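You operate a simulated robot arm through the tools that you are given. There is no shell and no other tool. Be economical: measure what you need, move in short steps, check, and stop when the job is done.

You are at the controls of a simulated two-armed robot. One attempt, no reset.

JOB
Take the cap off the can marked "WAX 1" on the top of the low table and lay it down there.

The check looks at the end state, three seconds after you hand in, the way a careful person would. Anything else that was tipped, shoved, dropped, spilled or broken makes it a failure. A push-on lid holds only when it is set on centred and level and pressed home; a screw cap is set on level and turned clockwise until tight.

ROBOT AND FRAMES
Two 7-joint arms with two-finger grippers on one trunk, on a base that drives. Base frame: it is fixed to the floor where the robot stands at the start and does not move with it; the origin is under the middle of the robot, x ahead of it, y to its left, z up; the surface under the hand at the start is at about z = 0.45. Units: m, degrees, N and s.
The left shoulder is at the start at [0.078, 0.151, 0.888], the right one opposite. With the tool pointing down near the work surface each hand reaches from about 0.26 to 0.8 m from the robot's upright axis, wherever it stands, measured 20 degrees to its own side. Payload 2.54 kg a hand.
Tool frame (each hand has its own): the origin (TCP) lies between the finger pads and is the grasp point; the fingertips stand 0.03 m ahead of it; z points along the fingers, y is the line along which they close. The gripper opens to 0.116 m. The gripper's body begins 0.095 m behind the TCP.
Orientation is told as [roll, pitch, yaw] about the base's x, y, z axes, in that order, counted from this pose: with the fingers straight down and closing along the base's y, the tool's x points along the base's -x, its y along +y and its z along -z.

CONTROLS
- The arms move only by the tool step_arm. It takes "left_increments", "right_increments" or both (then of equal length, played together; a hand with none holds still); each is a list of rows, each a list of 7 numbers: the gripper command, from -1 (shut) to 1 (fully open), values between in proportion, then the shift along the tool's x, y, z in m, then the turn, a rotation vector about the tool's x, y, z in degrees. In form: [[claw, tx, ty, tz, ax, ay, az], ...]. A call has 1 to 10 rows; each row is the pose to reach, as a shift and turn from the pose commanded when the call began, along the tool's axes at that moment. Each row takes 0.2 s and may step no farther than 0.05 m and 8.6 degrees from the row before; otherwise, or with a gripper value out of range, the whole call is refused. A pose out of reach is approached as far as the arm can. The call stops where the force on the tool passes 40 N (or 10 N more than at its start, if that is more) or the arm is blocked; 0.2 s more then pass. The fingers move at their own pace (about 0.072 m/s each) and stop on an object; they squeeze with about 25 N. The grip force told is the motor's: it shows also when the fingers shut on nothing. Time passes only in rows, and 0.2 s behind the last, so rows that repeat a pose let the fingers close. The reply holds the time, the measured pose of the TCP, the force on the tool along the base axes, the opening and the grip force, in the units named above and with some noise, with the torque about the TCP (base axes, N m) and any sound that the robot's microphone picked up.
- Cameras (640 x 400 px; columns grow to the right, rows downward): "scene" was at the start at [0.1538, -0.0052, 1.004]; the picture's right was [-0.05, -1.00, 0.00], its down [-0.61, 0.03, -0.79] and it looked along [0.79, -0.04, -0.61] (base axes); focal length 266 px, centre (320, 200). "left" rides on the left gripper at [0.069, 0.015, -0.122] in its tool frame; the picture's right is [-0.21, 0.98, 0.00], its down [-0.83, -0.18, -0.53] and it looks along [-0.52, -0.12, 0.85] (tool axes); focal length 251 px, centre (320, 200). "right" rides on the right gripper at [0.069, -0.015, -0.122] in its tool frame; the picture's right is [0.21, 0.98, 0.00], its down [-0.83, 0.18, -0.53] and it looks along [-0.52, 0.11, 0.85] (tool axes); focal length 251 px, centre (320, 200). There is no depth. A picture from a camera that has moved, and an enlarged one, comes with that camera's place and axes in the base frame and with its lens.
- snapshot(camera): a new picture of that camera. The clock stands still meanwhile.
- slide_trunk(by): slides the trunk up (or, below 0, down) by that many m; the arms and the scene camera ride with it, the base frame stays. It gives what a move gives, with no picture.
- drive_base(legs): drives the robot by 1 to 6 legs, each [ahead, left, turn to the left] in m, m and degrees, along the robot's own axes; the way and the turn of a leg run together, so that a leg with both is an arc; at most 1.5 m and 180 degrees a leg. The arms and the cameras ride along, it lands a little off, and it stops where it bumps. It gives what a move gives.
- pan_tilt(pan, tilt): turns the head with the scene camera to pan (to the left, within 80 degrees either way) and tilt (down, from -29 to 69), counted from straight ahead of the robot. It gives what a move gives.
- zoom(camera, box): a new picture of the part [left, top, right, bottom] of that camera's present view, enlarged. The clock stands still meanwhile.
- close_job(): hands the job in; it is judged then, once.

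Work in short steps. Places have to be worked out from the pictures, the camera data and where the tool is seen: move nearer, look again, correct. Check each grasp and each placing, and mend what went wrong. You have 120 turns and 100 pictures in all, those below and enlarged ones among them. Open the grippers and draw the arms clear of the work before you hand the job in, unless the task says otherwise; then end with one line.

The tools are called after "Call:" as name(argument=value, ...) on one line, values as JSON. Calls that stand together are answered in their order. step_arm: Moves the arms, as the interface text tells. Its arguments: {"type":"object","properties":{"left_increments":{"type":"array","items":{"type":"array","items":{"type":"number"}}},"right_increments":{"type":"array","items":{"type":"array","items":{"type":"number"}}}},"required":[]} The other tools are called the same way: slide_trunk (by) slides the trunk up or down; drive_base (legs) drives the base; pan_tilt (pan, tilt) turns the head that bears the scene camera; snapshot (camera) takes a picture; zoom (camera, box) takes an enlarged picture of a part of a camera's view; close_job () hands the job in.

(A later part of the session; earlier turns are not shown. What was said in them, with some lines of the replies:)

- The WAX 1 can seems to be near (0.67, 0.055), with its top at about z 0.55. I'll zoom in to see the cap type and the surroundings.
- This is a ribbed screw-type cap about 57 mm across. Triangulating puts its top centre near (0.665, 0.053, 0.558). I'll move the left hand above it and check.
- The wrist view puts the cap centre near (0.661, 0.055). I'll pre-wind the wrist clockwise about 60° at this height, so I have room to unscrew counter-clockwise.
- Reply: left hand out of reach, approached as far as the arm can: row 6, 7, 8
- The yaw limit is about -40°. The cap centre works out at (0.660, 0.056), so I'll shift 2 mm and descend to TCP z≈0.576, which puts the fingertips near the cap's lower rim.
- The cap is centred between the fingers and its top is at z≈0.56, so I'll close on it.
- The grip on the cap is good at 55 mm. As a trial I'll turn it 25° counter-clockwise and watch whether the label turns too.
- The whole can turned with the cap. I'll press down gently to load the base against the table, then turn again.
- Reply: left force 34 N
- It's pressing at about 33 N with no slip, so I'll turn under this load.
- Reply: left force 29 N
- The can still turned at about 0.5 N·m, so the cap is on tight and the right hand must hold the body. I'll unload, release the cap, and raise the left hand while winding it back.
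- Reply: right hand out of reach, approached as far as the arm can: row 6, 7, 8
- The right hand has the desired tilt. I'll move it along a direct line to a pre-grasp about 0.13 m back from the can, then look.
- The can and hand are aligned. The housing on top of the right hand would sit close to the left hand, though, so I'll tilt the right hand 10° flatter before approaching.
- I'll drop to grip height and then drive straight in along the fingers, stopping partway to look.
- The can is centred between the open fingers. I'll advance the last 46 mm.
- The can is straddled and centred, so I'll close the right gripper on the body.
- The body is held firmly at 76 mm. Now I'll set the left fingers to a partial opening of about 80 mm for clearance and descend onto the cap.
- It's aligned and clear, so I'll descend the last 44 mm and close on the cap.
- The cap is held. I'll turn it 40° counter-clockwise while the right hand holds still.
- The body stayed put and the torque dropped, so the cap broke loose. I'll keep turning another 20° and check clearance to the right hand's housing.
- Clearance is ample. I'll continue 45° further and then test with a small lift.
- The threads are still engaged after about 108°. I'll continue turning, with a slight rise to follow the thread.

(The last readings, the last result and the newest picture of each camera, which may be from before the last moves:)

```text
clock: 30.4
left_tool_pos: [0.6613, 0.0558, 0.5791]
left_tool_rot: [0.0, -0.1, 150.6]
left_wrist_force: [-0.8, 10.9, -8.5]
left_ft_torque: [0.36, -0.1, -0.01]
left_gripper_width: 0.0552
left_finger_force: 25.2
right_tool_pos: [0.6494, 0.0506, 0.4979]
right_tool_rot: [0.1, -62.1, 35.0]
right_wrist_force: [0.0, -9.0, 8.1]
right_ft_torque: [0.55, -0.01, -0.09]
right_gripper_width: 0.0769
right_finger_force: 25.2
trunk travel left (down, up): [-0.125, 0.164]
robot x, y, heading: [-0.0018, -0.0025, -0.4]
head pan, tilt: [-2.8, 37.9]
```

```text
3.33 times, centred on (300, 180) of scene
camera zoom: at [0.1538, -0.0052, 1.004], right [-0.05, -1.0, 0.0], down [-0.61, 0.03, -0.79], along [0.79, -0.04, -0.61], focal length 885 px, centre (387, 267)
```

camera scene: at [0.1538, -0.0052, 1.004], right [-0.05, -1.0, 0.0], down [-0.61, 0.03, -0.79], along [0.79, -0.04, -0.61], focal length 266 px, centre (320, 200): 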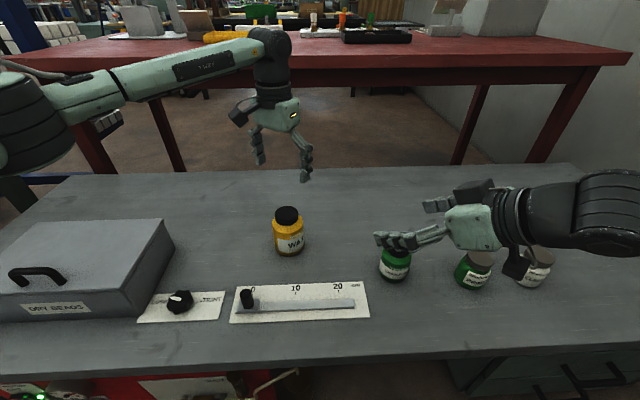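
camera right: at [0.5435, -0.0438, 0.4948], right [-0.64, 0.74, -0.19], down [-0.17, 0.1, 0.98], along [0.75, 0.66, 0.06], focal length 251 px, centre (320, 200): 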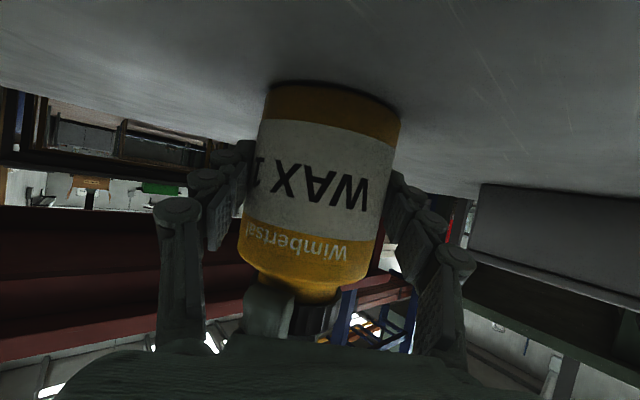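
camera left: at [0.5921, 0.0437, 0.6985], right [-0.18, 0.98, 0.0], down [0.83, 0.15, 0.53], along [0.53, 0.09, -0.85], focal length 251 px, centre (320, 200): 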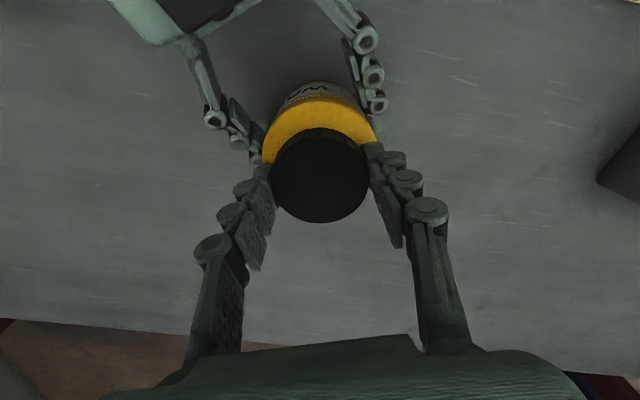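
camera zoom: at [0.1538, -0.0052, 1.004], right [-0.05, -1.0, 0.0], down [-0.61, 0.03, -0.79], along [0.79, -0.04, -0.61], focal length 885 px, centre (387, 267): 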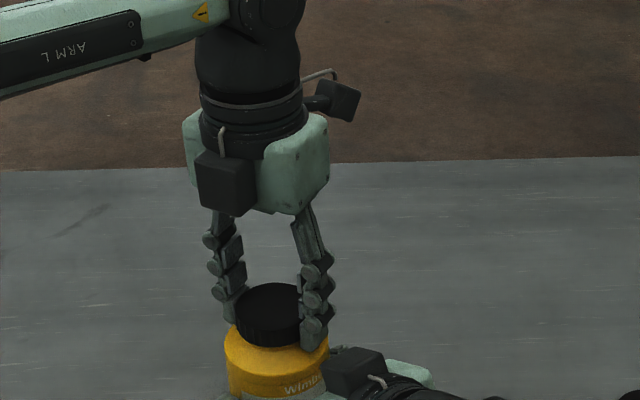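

The wrist keeps turning freely (188° so far) and the can is still. I'll continue.

Call:
step_arm(left_increments=[[-1, 0, 0, 0, 0, 0, -8], [-1, 0, 0, 0, 0, 0, -16], [-1, 0, 0, 0, 0, 0, -24], [-1, 0, 0, -0.001, 0, 0, -32], [-1, 0, 0, -0.001, 0, 0, -40], [-1, 0, 0, -0.001, 0, 0, -48], [-1, 0, 0, -0.001, 0, 0, -56], [-1, 0, 0, -0.001, 0, 0, -64], [-1, 0, 0, -0.001, 0, 0, -72], [-1, 0, 0, -0.001, 0, 0, -80]])

Call:
snapshot(camera="right")

```text
clock: 32.6
left_tool_pos: [0.6601, 0.0566, 0.5809]
left_tool_rot: [0.1, 0.0, -129.4]
left_wrist_force: [4.2, 4.4, -10.1]
left_ft_torque: [0.18, -0.2, 0.01]
left_gripper_width: 0.0552
left_finger_force: 24.9
right_tool_pos: [0.65, 0.0494, 0.4992]
right_tool_rot: [0.0, -62.1, 35.1]
right_wrist_force: [-4.6, -2.9, 10.2]
right_ft_torque: [0.15, -0.44, 0.03]
right_gripper_width: 0.0765
right_finger_force: 25.5
trunk travel left (down, up): [-0.125, 0.164]
robot x, y, heading: [0.0034, -0.0001, 0.2]
head pan, tilt: [-2.8, 37.9]
```

```text
64 pictures are left
camera right: at [0.5435, -0.0437, 0.4947], right [-0.64, 0.74, -0.19], down [-0.17, 0.1, 0.98], along [0.75, 0.66, 0.06], focal length 251 px, centre (320, 200)
```

right: 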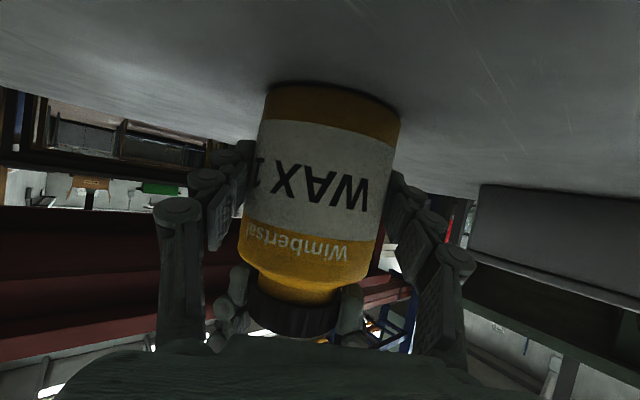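

The neck is now showing under the cap, so the thread is working. Continuing.

Call:
step_arm(left_increments=[[-1, 0, 0, 0, 0, 0, -8], [-1, 0, 0, 0, 0, 0, -16], [-1, 0, 0, -0.001, 0, 0, -24], [-1, 0, 0, -0.001, 0, 0, -32], [-1, 0, 0, -0.001, 0, 0, -40], [-1, 0, 0, -0.001, 0, 0, -48], [-1, 0, 0, -0.001, 0, 0, -56], [-1, 0, 0, -0.001, 0, 0, -64], [-1, 0, 0, -0.001, 0, 0, -72], [-1, 0, 0, -0.001, 0, 0, -80]])

Call:
snapshot(camera="right")

```text
clock: 34.8
left_tool_pos: [0.6632, 0.0509, 0.5843]
left_tool_rot: [0.6, -0.1, -52.0]
left_wrist_force: [-3.0, 11.1, -1.5]
left_ft_torque: [0.19, 0.06, -0.06]
left_gripper_width: 0.0553
left_finger_force: 25.3
left hand out of reach, approached as far as the arm can: row 10
right_tool_pos: [0.6515, 0.0463, 0.4986]
right_tool_rot: [-0.3, -61.9, 35.0]
right_wrist_force: [2.4, -13.7, 4.9]
right_ft_torque: [0.51, 0.06, -0.16]
right_gripper_width: 0.077
right_finger_force: 25.6
trunk travel left (down, up): [-0.125, 0.164]
robot x, y, heading: [0.0026, 0.0003, 0.1]
head pan, tilt: [-2.8, 37.9]
```

```text
63 pictures are left
camera right: at [0.5445, -0.0466, 0.4947], right [-0.64, 0.74, -0.19], down [-0.17, 0.1, 0.98], along [0.75, 0.66, 0.06], focal length 251 px, centre (320, 200)
```

right: 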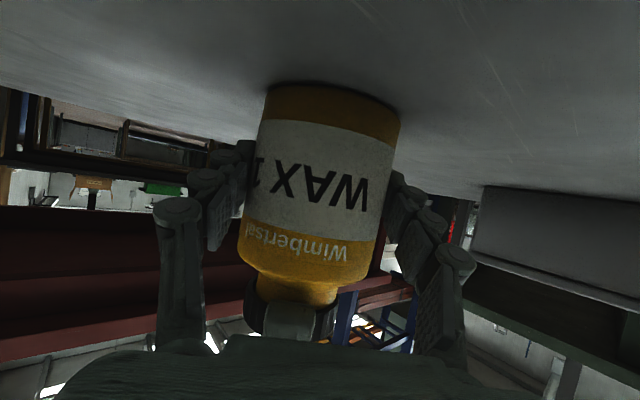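

The left wrist is at its limit after about 345° of turning. I'll test with a gentle lift.

Call:
step_arm(left_increments=[[-1, 0, 0, -0.002, 0, 0, 0], [-1, 0, 0, -0.004, 0, 0, 0], [-1, 0, 0, -0.004, 0, 0, 0]])

```text
clock: 35.6
left_tool_pos: [0.6617, 0.0503, 0.5889]
left_tool_rot: [0.0, 0.2, -49.4]
left_wrist_force: [-3.9, 14.5, -5.1]
left_ft_torque: [0.21, 0.04, -0.02]
left_gripper_width: 0.0552
left_finger_force: 25.4
right_tool_pos: [0.6505, 0.0493, 0.4978]
right_tool_rot: [0.0, -62.0, 34.9]
right_wrist_force: [4.9, -14.7, 3.2]
right_ft_torque: [1.07, 0.23, -0.11]
right_gripper_width: 0.0777
right_finger_force: 24.8
trunk travel left (down, up): [-0.125, 0.164]
robot x, y, heading: [-0.0015, 0.0006, 0.3]
head pan, tilt: [-2.8, 37.9]
```

It rose 4.6 mm with little vertical force, though there is a 14 N side load because the hand sits 5 mm off in y. I'll recentre it and lift a little more.

Call:
step_arm(left_increments=[[-1, 0.002, 0.0017, 0, 0, 0, 1], [-1, 0.0038, 0.0033, 0, 0, 0, 2], [-1, 0.0038, 0.0033, -0.002, 0, 0, 2], [-1, 0.0038, 0.0033, -0.004, 0, 0, 2], [-1, 0.0038, 0.0033, -0.004, 0, 0, 2]])

Call:
snapshot(camera="right")

Call:
zoom(camera="scene", box=[220, 120, 380, 240])

```text
clock: 36.8
left_tool_pos: [0.6623, 0.0534, 0.5944]
left_tool_rot: [-0.1, -0.3, -51.7]
left_wrist_force: [0.1, 0.1, -0.2]
left_ft_torque: [-0.01, -0.02, -0.01]
left_gripper_width: 0.0552
left_finger_force: 25.0
right_tool_pos: [0.6487, 0.0504, 0.4968]
right_tool_rot: [0.1, -61.9, 34.9]
right_wrist_force: [-0.4, 0.1, 0.3]
right_ft_torque: [-0.01, -0.04, -0.02]
right_gripper_width: 0.0765
right_finger_force: 25.3
trunk travel left (down, up): [-0.125, 0.164]
robot x, y, heading: [0.0006, -0.0004, -0.2]
head pan, tilt: [-2.8, 37.9]
```

```text
62 pictures are left
camera right: at [0.5425, -0.043, 0.4938], right [-0.65, 0.74, -0.19], down [-0.17, 0.1, 0.98], along [0.74, 0.66, 0.06], focal length 251 px, centre (320, 200)
```

right: 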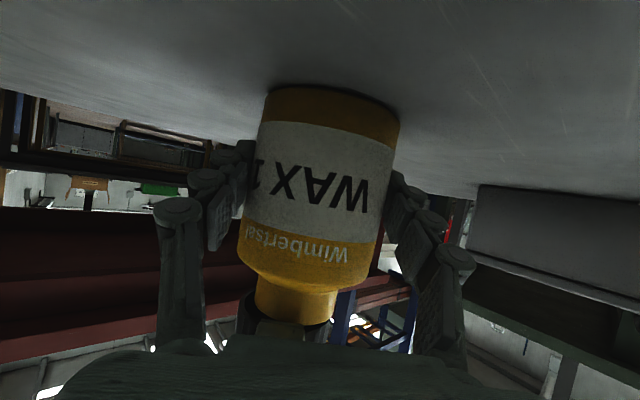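

```text
3.33 times, centred on (300, 180) of scene
camera zoom: at [0.1538, -0.0051, 1.004], right [-0.05, -1.0, 0.0], down [-0.61, 0.03, -0.79], along [0.79, -0.04, -0.61], focal length 885 px, centre (387, 267)
```

zoom: 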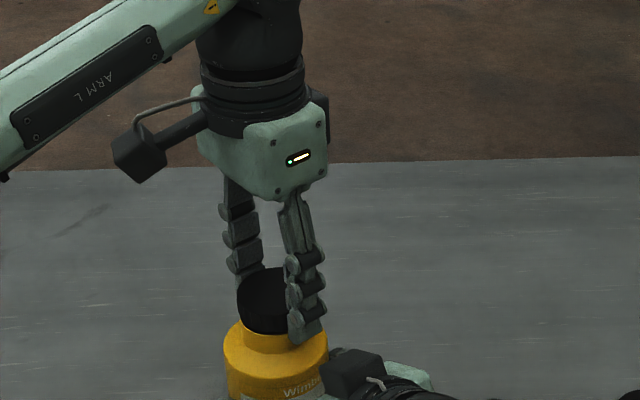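

All forces dropped to zero and the neck is exposed, so the cap is off. I'll lift straight up and check that the can stays.

Call:
step_arm(left_increments=[[-1, 0, 0, -0.015, 0, 0, 0], [-1, 0, 0, -0.03, 0, 0, 0], [-1, 0, 0, -0.06, 0, 0, 0], [-1, 0, 0, -0.09, 0, 0, 0], [-1, 0, 0, -0.09, 0, 0, 0]])

Call:
snapshot(camera="scene")

```text
clock: 38.0
left_tool_pos: [0.6631, 0.0552, 0.6832]
left_tool_rot: [-0.1, 0.0, -51.5]
left_wrist_force: [1.1, 0.0, 0.9]
left_ft_torque: [-0.03, 0.01, 0.0]
left_gripper_width: 0.0553
left_finger_force: 24.8
right_tool_pos: [0.65, 0.0504, 0.4974]
right_tool_rot: [-0.1, -62.0, 35.0]
right_wrist_force: [0.4, -0.2, -2.9]
right_ft_torque: [0.0, 0.02, -0.01]
right_gripper_width: 0.0767
right_finger_force: 24.8
trunk travel left (down, up): [-0.125, 0.164]
robot x, y, heading: [0.0027, -0.0015, -0.3]
head pan, tilt: [-2.8, 37.9]
```

```text
60 pictures are left
camera scene: at [0.154, -0.0052, 1.0039], right [-0.05, -1.0, 0.0], down [-0.61, 0.03, -0.79], along [0.79, -0.04, -0.61], focal length 266 px, centre (320, 200)
```

scene: 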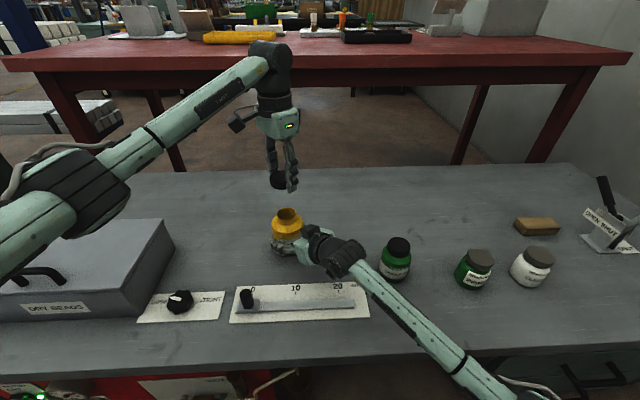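

The open can stands and the cap is in the left hand. I'll carry the cap to the free area near (0.70, 0.19) while unwinding the wrist.

Call:
step_arm(left_increments=[[-1, 0.008, 0.011, 0, 0, 0, 8], [-1, 0.017, 0.023, 0, 0, 0, 16], [-1, 0.025, 0.034, 0, 0, 0, 24], [-1, 0.033, 0.045, 0, 0, 0, 32], [-1, 0.041, 0.057, 0, 0, 0, 40], [-1, 0.05, 0.068, 0, 0, 0, 48], [-1, 0.058, 0.079, 0, 0, 0, 56], [-1, 0.066, 0.09, 0, 0, 0, 64], [-1, 0.074, 0.102, 0, 0, 0, 72], [-1, 0.083, 0.113, 0, 0, 0, 80]])

Call:
step_arm(left_increments=[[-1, 0, 0, 0.02, 0, 0, 8], [-1, 0, 0, 0.05, 0, 0, 16], [-1, 0, 0, 0.08, 0, 0, 24], [-1, 0, 0, 0.11, 0, 0, 32], [-1, 0, 0, 0.14, 0, 0, 40], [-1, 0, 0, 0.16, 0, 0, 40], [-1, 0, 0, 0.16, 0, 0, 40]])

Call:
snapshot(camera="scene")

Call:
snapshot(camera="left")

```text
clock: 40.2
left_tool_pos: [0.7018, 0.1891, 0.6837]
left_tool_rot: [0.1, 0.0, -131.7]
left_wrist_force: [-0.3, 0.2, 0.4]
left_ft_torque: [0.01, -0.01, -0.01]
left_gripper_width: 0.0554
left_finger_force: 25.1
right_tool_pos: [0.6503, 0.0487, 0.4983]
right_tool_rot: [0.0, -62.0, 35.0]
right_wrist_force: [-0.4, -0.5, -3.0]
right_ft_torque: [-0.02, 0.0, 0.0]
right_gripper_width: 0.0767
right_finger_force: 24.8
trunk travel left (down, up): [-0.125, 0.164]
robot x, y, heading: [-0.0035, -0.0001, 0.5]
head pan, tilt: [-2.8, 37.9]
```

```text
clock: 41.8
left_tool_pos: [0.7018, 0.1908, 0.5227]
left_tool_rot: [0.0, 0.0, -171.7]
left_wrist_force: [0.0, 0.1, -0.3]
left_ft_torque: [0.01, 0.0, 0.0]
left_gripper_width: 0.0553
left_finger_force: 24.6
right_tool_pos: [0.6487, 0.0494, 0.4972]
right_tool_rot: [0.0, -62.0, 35.0]
right_wrist_force: [1.2, 0.5, -3.1]
right_ft_torque: [-0.03, 0.03, -0.01]
right_gripper_width: 0.0765
right_finger_force: 24.9
trunk travel left (down, up): [-0.125, 0.164]
robot x, y, heading: [-0.0028, -0.0016, 0.0]
head pan, tilt: [-2.8, 37.9]
```

```text
59 pictures are left
camera scene: at [0.1541, -0.0052, 1.0039], right [-0.05, -1.0, 0.0], down [-0.61, 0.03, -0.79], along [0.79, -0.04, -0.61], focal length 266 px, centre (320, 200)
```

scene: 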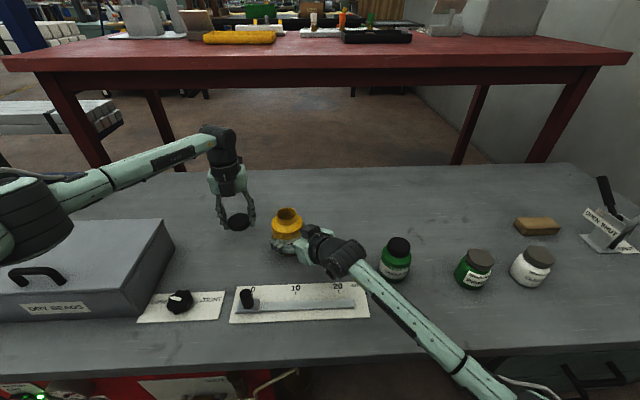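

```text
58 pictures are left
camera left: at [0.7715, 0.1859, 0.6445], right [-0.07, -1.0, 0.0], down [-0.84, 0.06, 0.53], along [-0.53, 0.04, -0.85], focal length 251 px, centre (320, 200)
```

left: 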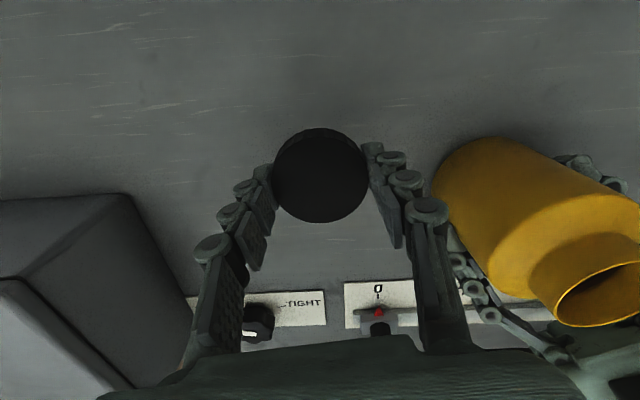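

The spot is clear on both sides. I'll lower slowly until contact.

Call:
step_arm(left_increments=[[-1, 0, 0, 0.015, 0, 0, 0], [-1, 0, 0, 0.03, 0, 0, 0], [-1, 0, 0, 0.034, 0, 0, 0], [-1, 0, 0, 0.036, 0, 0, 0], [-1, 0, 0, 0.036, 0, 0, 0]])

Call:
zoom(camera="scene", box=[190, 180, 310, 270])

```text
clock: 43.0
left_tool_pos: [0.7001, 0.1905, 0.4882]
left_tool_rot: [0.0, 0.0, -171.6]
left_wrist_force: [-0.2, 0.8, -0.5]
left_ft_torque: [0.0, 0.02, 0.02]
left_gripper_width: 0.0552
left_finger_force: 25.1
right_tool_pos: [0.6497, 0.0483, 0.4975]
right_tool_rot: [0.0, -62.0, 35.0]
right_wrist_force: [0.5, -0.1, -3.7]
right_ft_torque: [-0.03, 0.05, 0.01]
right_gripper_width: 0.0766
right_finger_force: 25.2
trunk travel left (down, up): [-0.125, 0.164]
robot x, y, heading: [0.0038, -0.0017, -0.3]
head pan, tilt: [-2.8, 37.9]
```

```text
4.44 times, centred on (250, 225) of scene
camera zoom: at [0.154, -0.0052, 1.0039], right [-0.05, -1.0, 0.0], down [-0.61, 0.03, -0.79], along [0.79, -0.04, -0.61], focal length 1180 px, centre (631, 89)
```

zoom: 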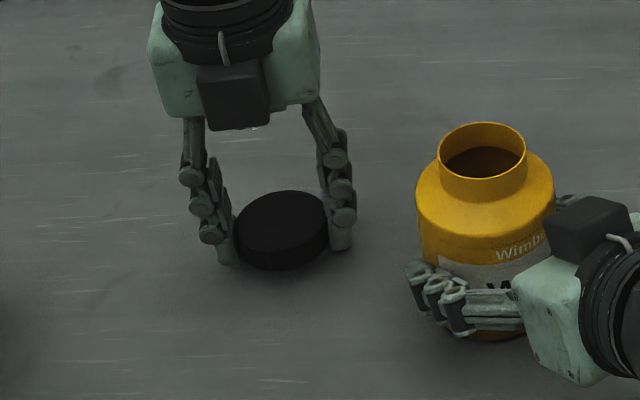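

Not touching yet, so I'll lower in 1.5 mm steps.

Call:
step_arm(left_increments=[[-1, 0, 0, 0.0015, 0, 0, 0], [-1, 0, 0, 0.003, 0, 0, 0], [-1, 0, 0, 0.0045, 0, 0, 0], [-1, 0, 0, 0.0045, 0, 0, 0]])

```text
clock: 44.0
left_tool_pos: [0.7005, 0.1896, 0.484]
left_tool_rot: [0.0, 0.0, -171.6]
left_wrist_force: [0.1, 1.0, 0.1]
left_ft_torque: [0.01, -0.01, -0.01]
left_gripper_width: 0.0554
left_finger_force: 25.0
right_tool_pos: [0.6494, 0.0499, 0.4988]
right_tool_rot: [-0.1, -62.0, 35.0]
right_wrist_force: [-0.6, -0.3, -3.6]
right_ft_torque: [0.0, 0.02, 0.0]
right_gripper_width: 0.0767
right_finger_force: 25.1
trunk travel left (down, up): [-0.125, 0.164]
robot x, y, heading: [0.0005, -0.0001, -0.0]
head pan, tilt: [-2.8, 37.9]
```

Call:
step_arm(left_increments=[[-1, 0, 0, 0.001, 0, 0, 0], [-1, 0, 0, 0.002, 0, 0, 0], [-1, 0, 0, 0.003, 0, 0, 0], [-1, 0, 0, 0.003, 0, 0, 0]])

Call:
zoom(camera="scene", box=[210, 200, 290, 260])

```text
clock: 45.0
left_tool_pos: [0.6994, 0.1894, 0.4794]
left_tool_rot: [0.0, 0.0, -171.6]
left_wrist_force: [0.1, 0.0, 0.3]
left_ft_torque: [0.04, -0.01, 0.0]
left_gripper_width: 0.0552
left_finger_force: 25.1
right_tool_pos: [0.6504, 0.0494, 0.4985]
right_tool_rot: [-0.1, -62.0, 35.0]
right_wrist_force: [-0.8, -1.0, -2.9]
right_ft_torque: [-0.02, 0.0, -0.03]
right_gripper_width: 0.0767
right_finger_force: 24.9
trunk travel left (down, up): [-0.125, 0.164]
robot x, y, heading: [0.0012, -0.0019, -0.1]
head pan, tilt: [-2.8, 37.9]
```

```text
6.67 times, centred on (250, 230) of scene
camera zoom: at [0.154, -0.0052, 1.0039], right [-0.05, -1.0, 0.0], down [-0.61, 0.03, -0.79], along [0.79, -0.04, -0.61], focal length 1771 px, centre (787, 0)
```

zoom: 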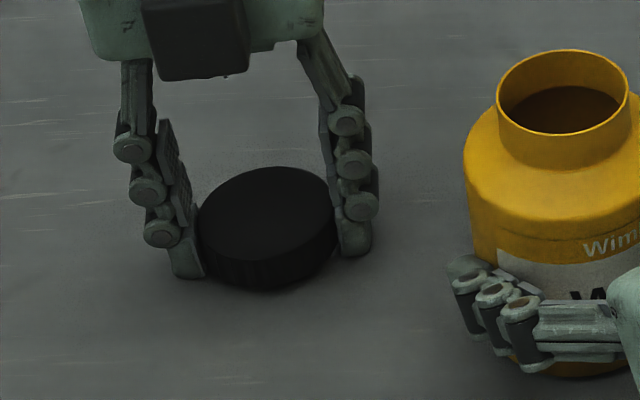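

Still no contact force, so I'll go on in 1 mm steps.

Call:
step_arm(left_increments=[[-1, 0, 0, 0.001, 0, 0, 0], [-1, 0, 0, 0.002, 0, 0, 0], [-1, 0, 0, 0.002, 0, 0, 0]])

Call:
step_arm(left_increments=[[-1, 0, 0, 0.001, 0, 0, 0], [-1, 0, 0, 0.002, 0, 0, 0], [-1, 0, 0, 0.002, 0, 0, 0]])

```text
clock: 45.8
left_tool_pos: [0.7002, 0.1903, 0.4789]
left_tool_rot: [-0.1, 0.0, -171.5]
left_wrist_force: [-3.8, 2.0, 8.1]
left_ft_torque: [0.09, 0.14, 0.04]
left_gripper_width: 0.0554
left_finger_force: 25.0
right_tool_pos: [0.6494, 0.0501, 0.4982]
right_tool_rot: [0.0, -61.9, 35.0]
right_wrist_force: [-0.8, -0.1, -3.1]
right_ft_torque: [-0.04, 0.06, 0.01]
right_gripper_width: 0.0764
right_finger_force: 24.9
trunk travel left (down, up): [-0.125, 0.164]
robot x, y, heading: [-0.0031, -0.0016, 0.1]
head pan, tilt: [-2.8, 37.9]
```

```text
clock: 46.6
left_tool_pos: [0.6994, 0.1899, 0.4787]
left_tool_rot: [0.1, 0.2, -171.6]
left_wrist_force: [-5.9, 0.9, 20.1]
left_ft_torque: [0.26, 0.28, 0.13]
left_gripper_width: 0.0555
left_finger_force: 24.7
right_tool_pos: [0.6492, 0.0491, 0.5011]
right_tool_rot: [-0.1, -62.0, 35.1]
right_wrist_force: [-0.2, 0.0, -3.3]
right_ft_torque: [-0.02, 0.08, 0.03]
right_gripper_width: 0.0767
right_finger_force: 24.6
trunk travel left (down, up): [-0.125, 0.164]
robot x, y, heading: [-0.0036, -0.0049, -0.1]
head pan, tilt: [-2.8, 37.9]
```

Contact made. I'll relieve the load by 2.5 mm, open, and lift clear.

Call:
step_arm(left_increments=[[-1, 0, 0, -0.0025, 0, 0, 0], [-1, 0, 0, -0.0025, 0, 0, 0], [0.5, 0, 0, -0.0025, 0, 0, 0], [0.5, 0, 0, -0.0025, 0, 0, 0], [0.5, 0, 0, -0.0025, 0, 0, 0], [0.5, 0, 0, -0.02, 0, 0, 0], [0.5, 0, 0, -0.05, 0, 0, 0], [0.5, 0, 0, -0.09, 0, 0, 0], [0.5, 0, 0, -0.13, 0, 0, 0], [0.5, 0, 0, -0.13, 0, 0, 0]])

Call:
zoom(camera="scene", box=[190, 170, 350, 290])

Call:
snapshot(camera="right")

```text
clock: 48.8
left_tool_pos: [0.7022, 0.1883, 0.6039]
left_tool_rot: [0.0, 0.0, -171.6]
left_wrist_force: [0.6, -0.7, 0.3]
left_ft_torque: [0.04, 0.01, -0.01]
left_gripper_width: 0.0867
left_finger_force: 0.0
right_tool_pos: [0.6499, 0.0498, 0.4976]
right_tool_rot: [0.0, -62.1, 35.0]
right_wrist_force: [0.0, 0.4, -2.0]
right_ft_torque: [-0.03, -0.01, 0.03]
right_gripper_width: 0.0768
right_finger_force: 25.0
trunk travel left (down, up): [-0.125, 0.164]
robot x, y, heading: [0.0012, 0.0017, -0.0]
head pan, tilt: [-2.8, 37.9]
```

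```text
3.33 times, centred on (270, 230) of scene
camera zoom: at [0.154, -0.0052, 1.0039], right [-0.05, -1.0, 0.0], down [-0.61, 0.03, -0.79], along [0.79, -0.04, -0.61], focal length 885 px, centre (487, 100)
```

zoom: 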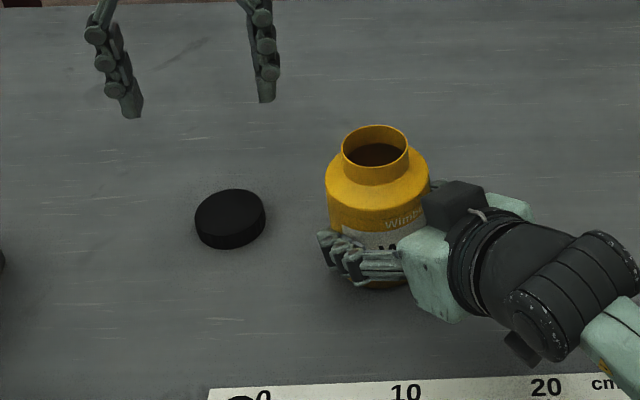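

```text
54 pictures are left
camera right: at [0.5435, -0.0441, 0.4944], right [-0.64, 0.74, -0.19], down [-0.17, 0.1, 0.98], along [0.75, 0.66, 0.06], focal length 251 px, centre (320, 200)
```

right: 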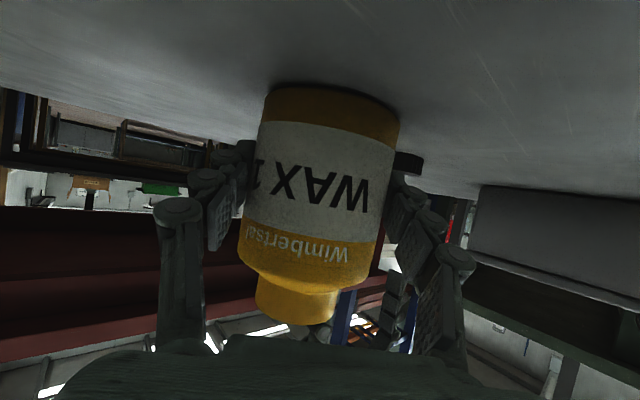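

The cap lies flat on the table. The right hand carries about 3 N of the can's weight, so before releasing I'll lower it up to 2 mm to seat the can.

Call:
step_arm(right_increments=[[-1, 0.0009, 0, 0.0005, 0, 0, 0], [-1, 0.0018, 0, 0.0009, 0, 0, 0], [-1, 0.0018, 0, 0.0009, 0, 0, 0]])

```text
clock: 49.6
left_tool_pos: [0.7017, 0.1893, 0.6038]
left_tool_rot: [0.0, 0.0, -171.5]
left_wrist_force: [0.3, 0.8, -0.3]
left_ft_torque: [0.01, 0.04, -0.02]
left_gripper_width: 0.0868
left_finger_force: 0.1
right_tool_pos: [0.6491, 0.0498, 0.4971]
right_tool_rot: [-0.2, -62.2, 35.1]
right_wrist_force: [-2.5, 0.0, 3.4]
right_ft_torque: [-0.19, 0.09, -0.02]
right_gripper_width: 0.0765
right_finger_force: 25.4
trunk travel left (down, up): [-0.125, 0.164]
robot x, y, heading: [-0.0005, -0.0006, -0.1]
head pan, tilt: [-2.8, 37.9]
```

The can is seated now (+3.4 N). I'll open the right gripper fully and see whether the can stands free.

Call:
step_arm(right_increments=[[1, 0, 0, 0, 0, 0, 0], [1, 0, 0, 0, 0, 0, 0], [1, 0, 0, 0, 0, 0, 0], [1, 0, 0, 0, 0, 0, 0]])

Call:
snapshot(camera="right")

```text
clock: 50.6
left_tool_pos: [0.7026, 0.1887, 0.6038]
left_tool_rot: [0.0, 0.0, -171.6]
left_wrist_force: [0.0, 0.6, 0.5]
left_ft_torque: [0.02, 0.01, 0.01]
left_gripper_width: 0.0871
left_finger_force: 0.1
right_tool_pos: [0.6505, 0.0493, 0.4961]
right_tool_rot: [0.0, -61.9, 35.0]
right_wrist_force: [0.5, 0.6, 0.5]
right_ft_torque: [0.0, -0.01, -0.02]
right_gripper_width: 0.1161
right_finger_force: 0.1
trunk travel left (down, up): [-0.125, 0.164]
robot x, y, heading: [0.001, -0.0022, -0.1]
head pan, tilt: [-2.8, 37.9]
```

```text
53 pictures are left
camera right: at [0.5434, -0.0443, 0.4922], right [-0.64, 0.74, -0.19], down [-0.17, 0.1, 0.98], along [0.75, 0.66, 0.06], focal length 251 px, centre (320, 200)
```

right: 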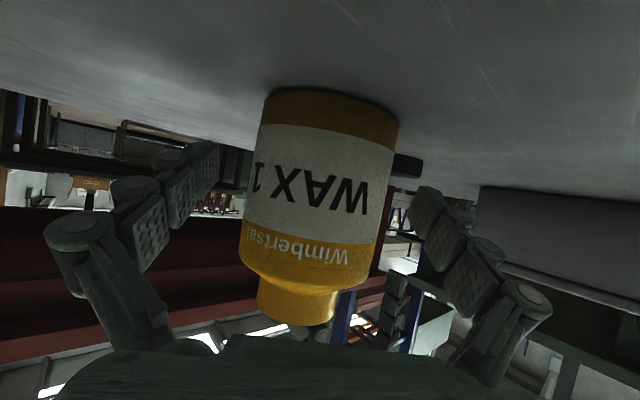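

The can is standing free. I'll retract the right hand along its approach path and raise the left hand.

Call:
step_arm(right_increments=[[1, 0, 0, -0.02, 0, 0, 0], [1, 0, 0, -0.045, 0, 0, 0], [1, -0.005, 0, -0.075, 0, 0, 0], [1, -0.025, 0, -0.105, 0, 0, 0], [1, -0.05, 0, -0.14, 0, 0, 0], [1, -0.07, -0.02, -0.17, 0, 0, 0], [1, -0.09, -0.05, -0.19, 0, 0, 0], [1, -0.1, -0.08, -0.2, 0, 0, 0], [1, -0.1, -0.08, -0.2, 0, 0, 0]], left_increments=[[0.5, 0, 0, -0.02, 0, 0, 0], [0.5, 0, 0, -0.04, 0, 0, 0], [0.5, 0, 0, -0.06, 0, 0, 0], [0.5, 0, 0, -0.08, 0, 0, 0], [0.5, 0, 0, -0.1, 0, 0, 0], [0.5, 0, 0, -0.12, 0, 0, 0], [0.5, 0, 0, -0.12, 0, 0, 0], [0.5, 0, 0, -0.12, 0, 0, 0], [0.5, 0, 0, -0.12, 0, 0, 0]])

Call:
snapshot(camera="scene")

Call:
zoom(camera="scene", box=[190, 180, 430, 330])

```text
clock: 52.6
left_tool_pos: [0.701, 0.1881, 0.7263]
left_tool_rot: [0.0, 0.0, -171.6]
left_wrist_force: [0.0, 0.7, -0.2]
left_ft_torque: [-0.02, -0.01, 0.02]
left_gripper_width: 0.087
left_finger_force: 0.1
right_tool_pos: [0.5887, -0.0895, 0.6798]
right_tool_rot: [0.0, -62.0, 35.0]
right_wrist_force: [-0.2, 0.1, -0.1]
right_ft_torque: [0.02, 0.01, 0.03]
right_gripper_width: 0.116
right_finger_force: 0.1
trunk travel left (down, up): [-0.125, 0.164]
robot x, y, heading: [0.001, 0.002, -0.1]
head pan, tilt: [-2.8, 37.9]
```

```text
52 pictures are left
camera scene: at [0.1538, -0.0052, 1.004], right [-0.05, -1.0, 0.0], down [-0.61, 0.03, -0.79], along [0.79, -0.04, -0.61], focal length 266 px, centre (320, 200)
```

scene: 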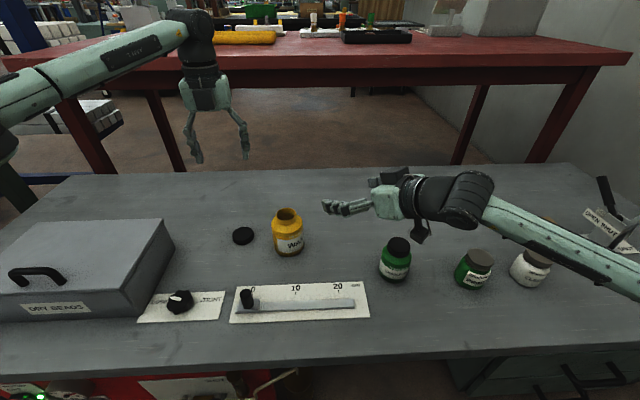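

```text
2.67 times, centred on (310, 255) of scene
camera zoom: at [0.1538, -0.0052, 1.004], right [-0.05, -1.0, 0.0], down [-0.61, 0.03, -0.79], along [0.79, -0.04, -0.61], focal length 708 px, centre (347, 53)
```

zoom: 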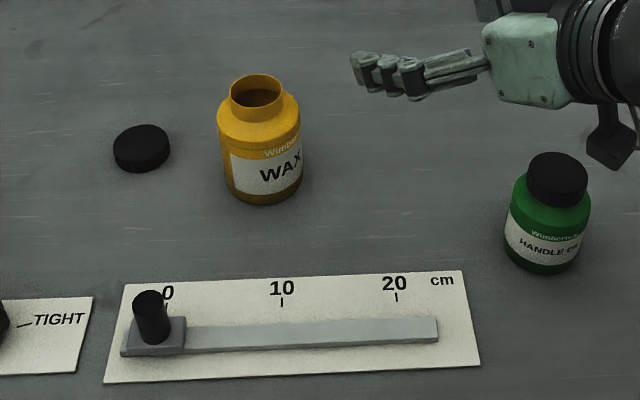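

The can is upright, the cap is flat on the table, and everything else is undisturbed. I'll open the left gripper fully and then hand in.

Call:
step_arm(left_increments=[[1, 0, 0, 0, 0, 0, 0], [1, 0, 0, 0, 0, 0, 0], [1, 0, 0, 0, 0, 0, 0]])

Call:
close_job()

```text
clock: 53.4
left_tool_pos: [0.7006, 0.1896, 0.7255]
left_tool_rot: [0.0, 0.1, -171.6]
left_wrist_force: [-0.8, -0.4, 0.7]
left_ft_torque: [-0.03, -0.02, 0.0]
left_gripper_width: 0.116
left_finger_force: 0.1
right_tool_pos: [0.5871, -0.0887, 0.68]
right_tool_rot: [0.1, -62.0, 34.9]
right_wrist_force: [0.2, 0.0, 1.2]
right_ft_torque: [0.0, -0.02, 0.0]
right_gripper_width: 0.1157
right_finger_force: 0.1
trunk travel left (down, up): [-0.125, 0.164]
robot x, y, heading: [0.0001, 0.0028, 0.2]
head pan, tilt: [-2.8, 37.9]
```

```text
The job is handed in.
```

The WAX 1 cap is unscrewed and lies flat on the low table; the can stands upright beside it (turned about 50° on its base), nothing else looks disturbed, and both grippers are open and clear.
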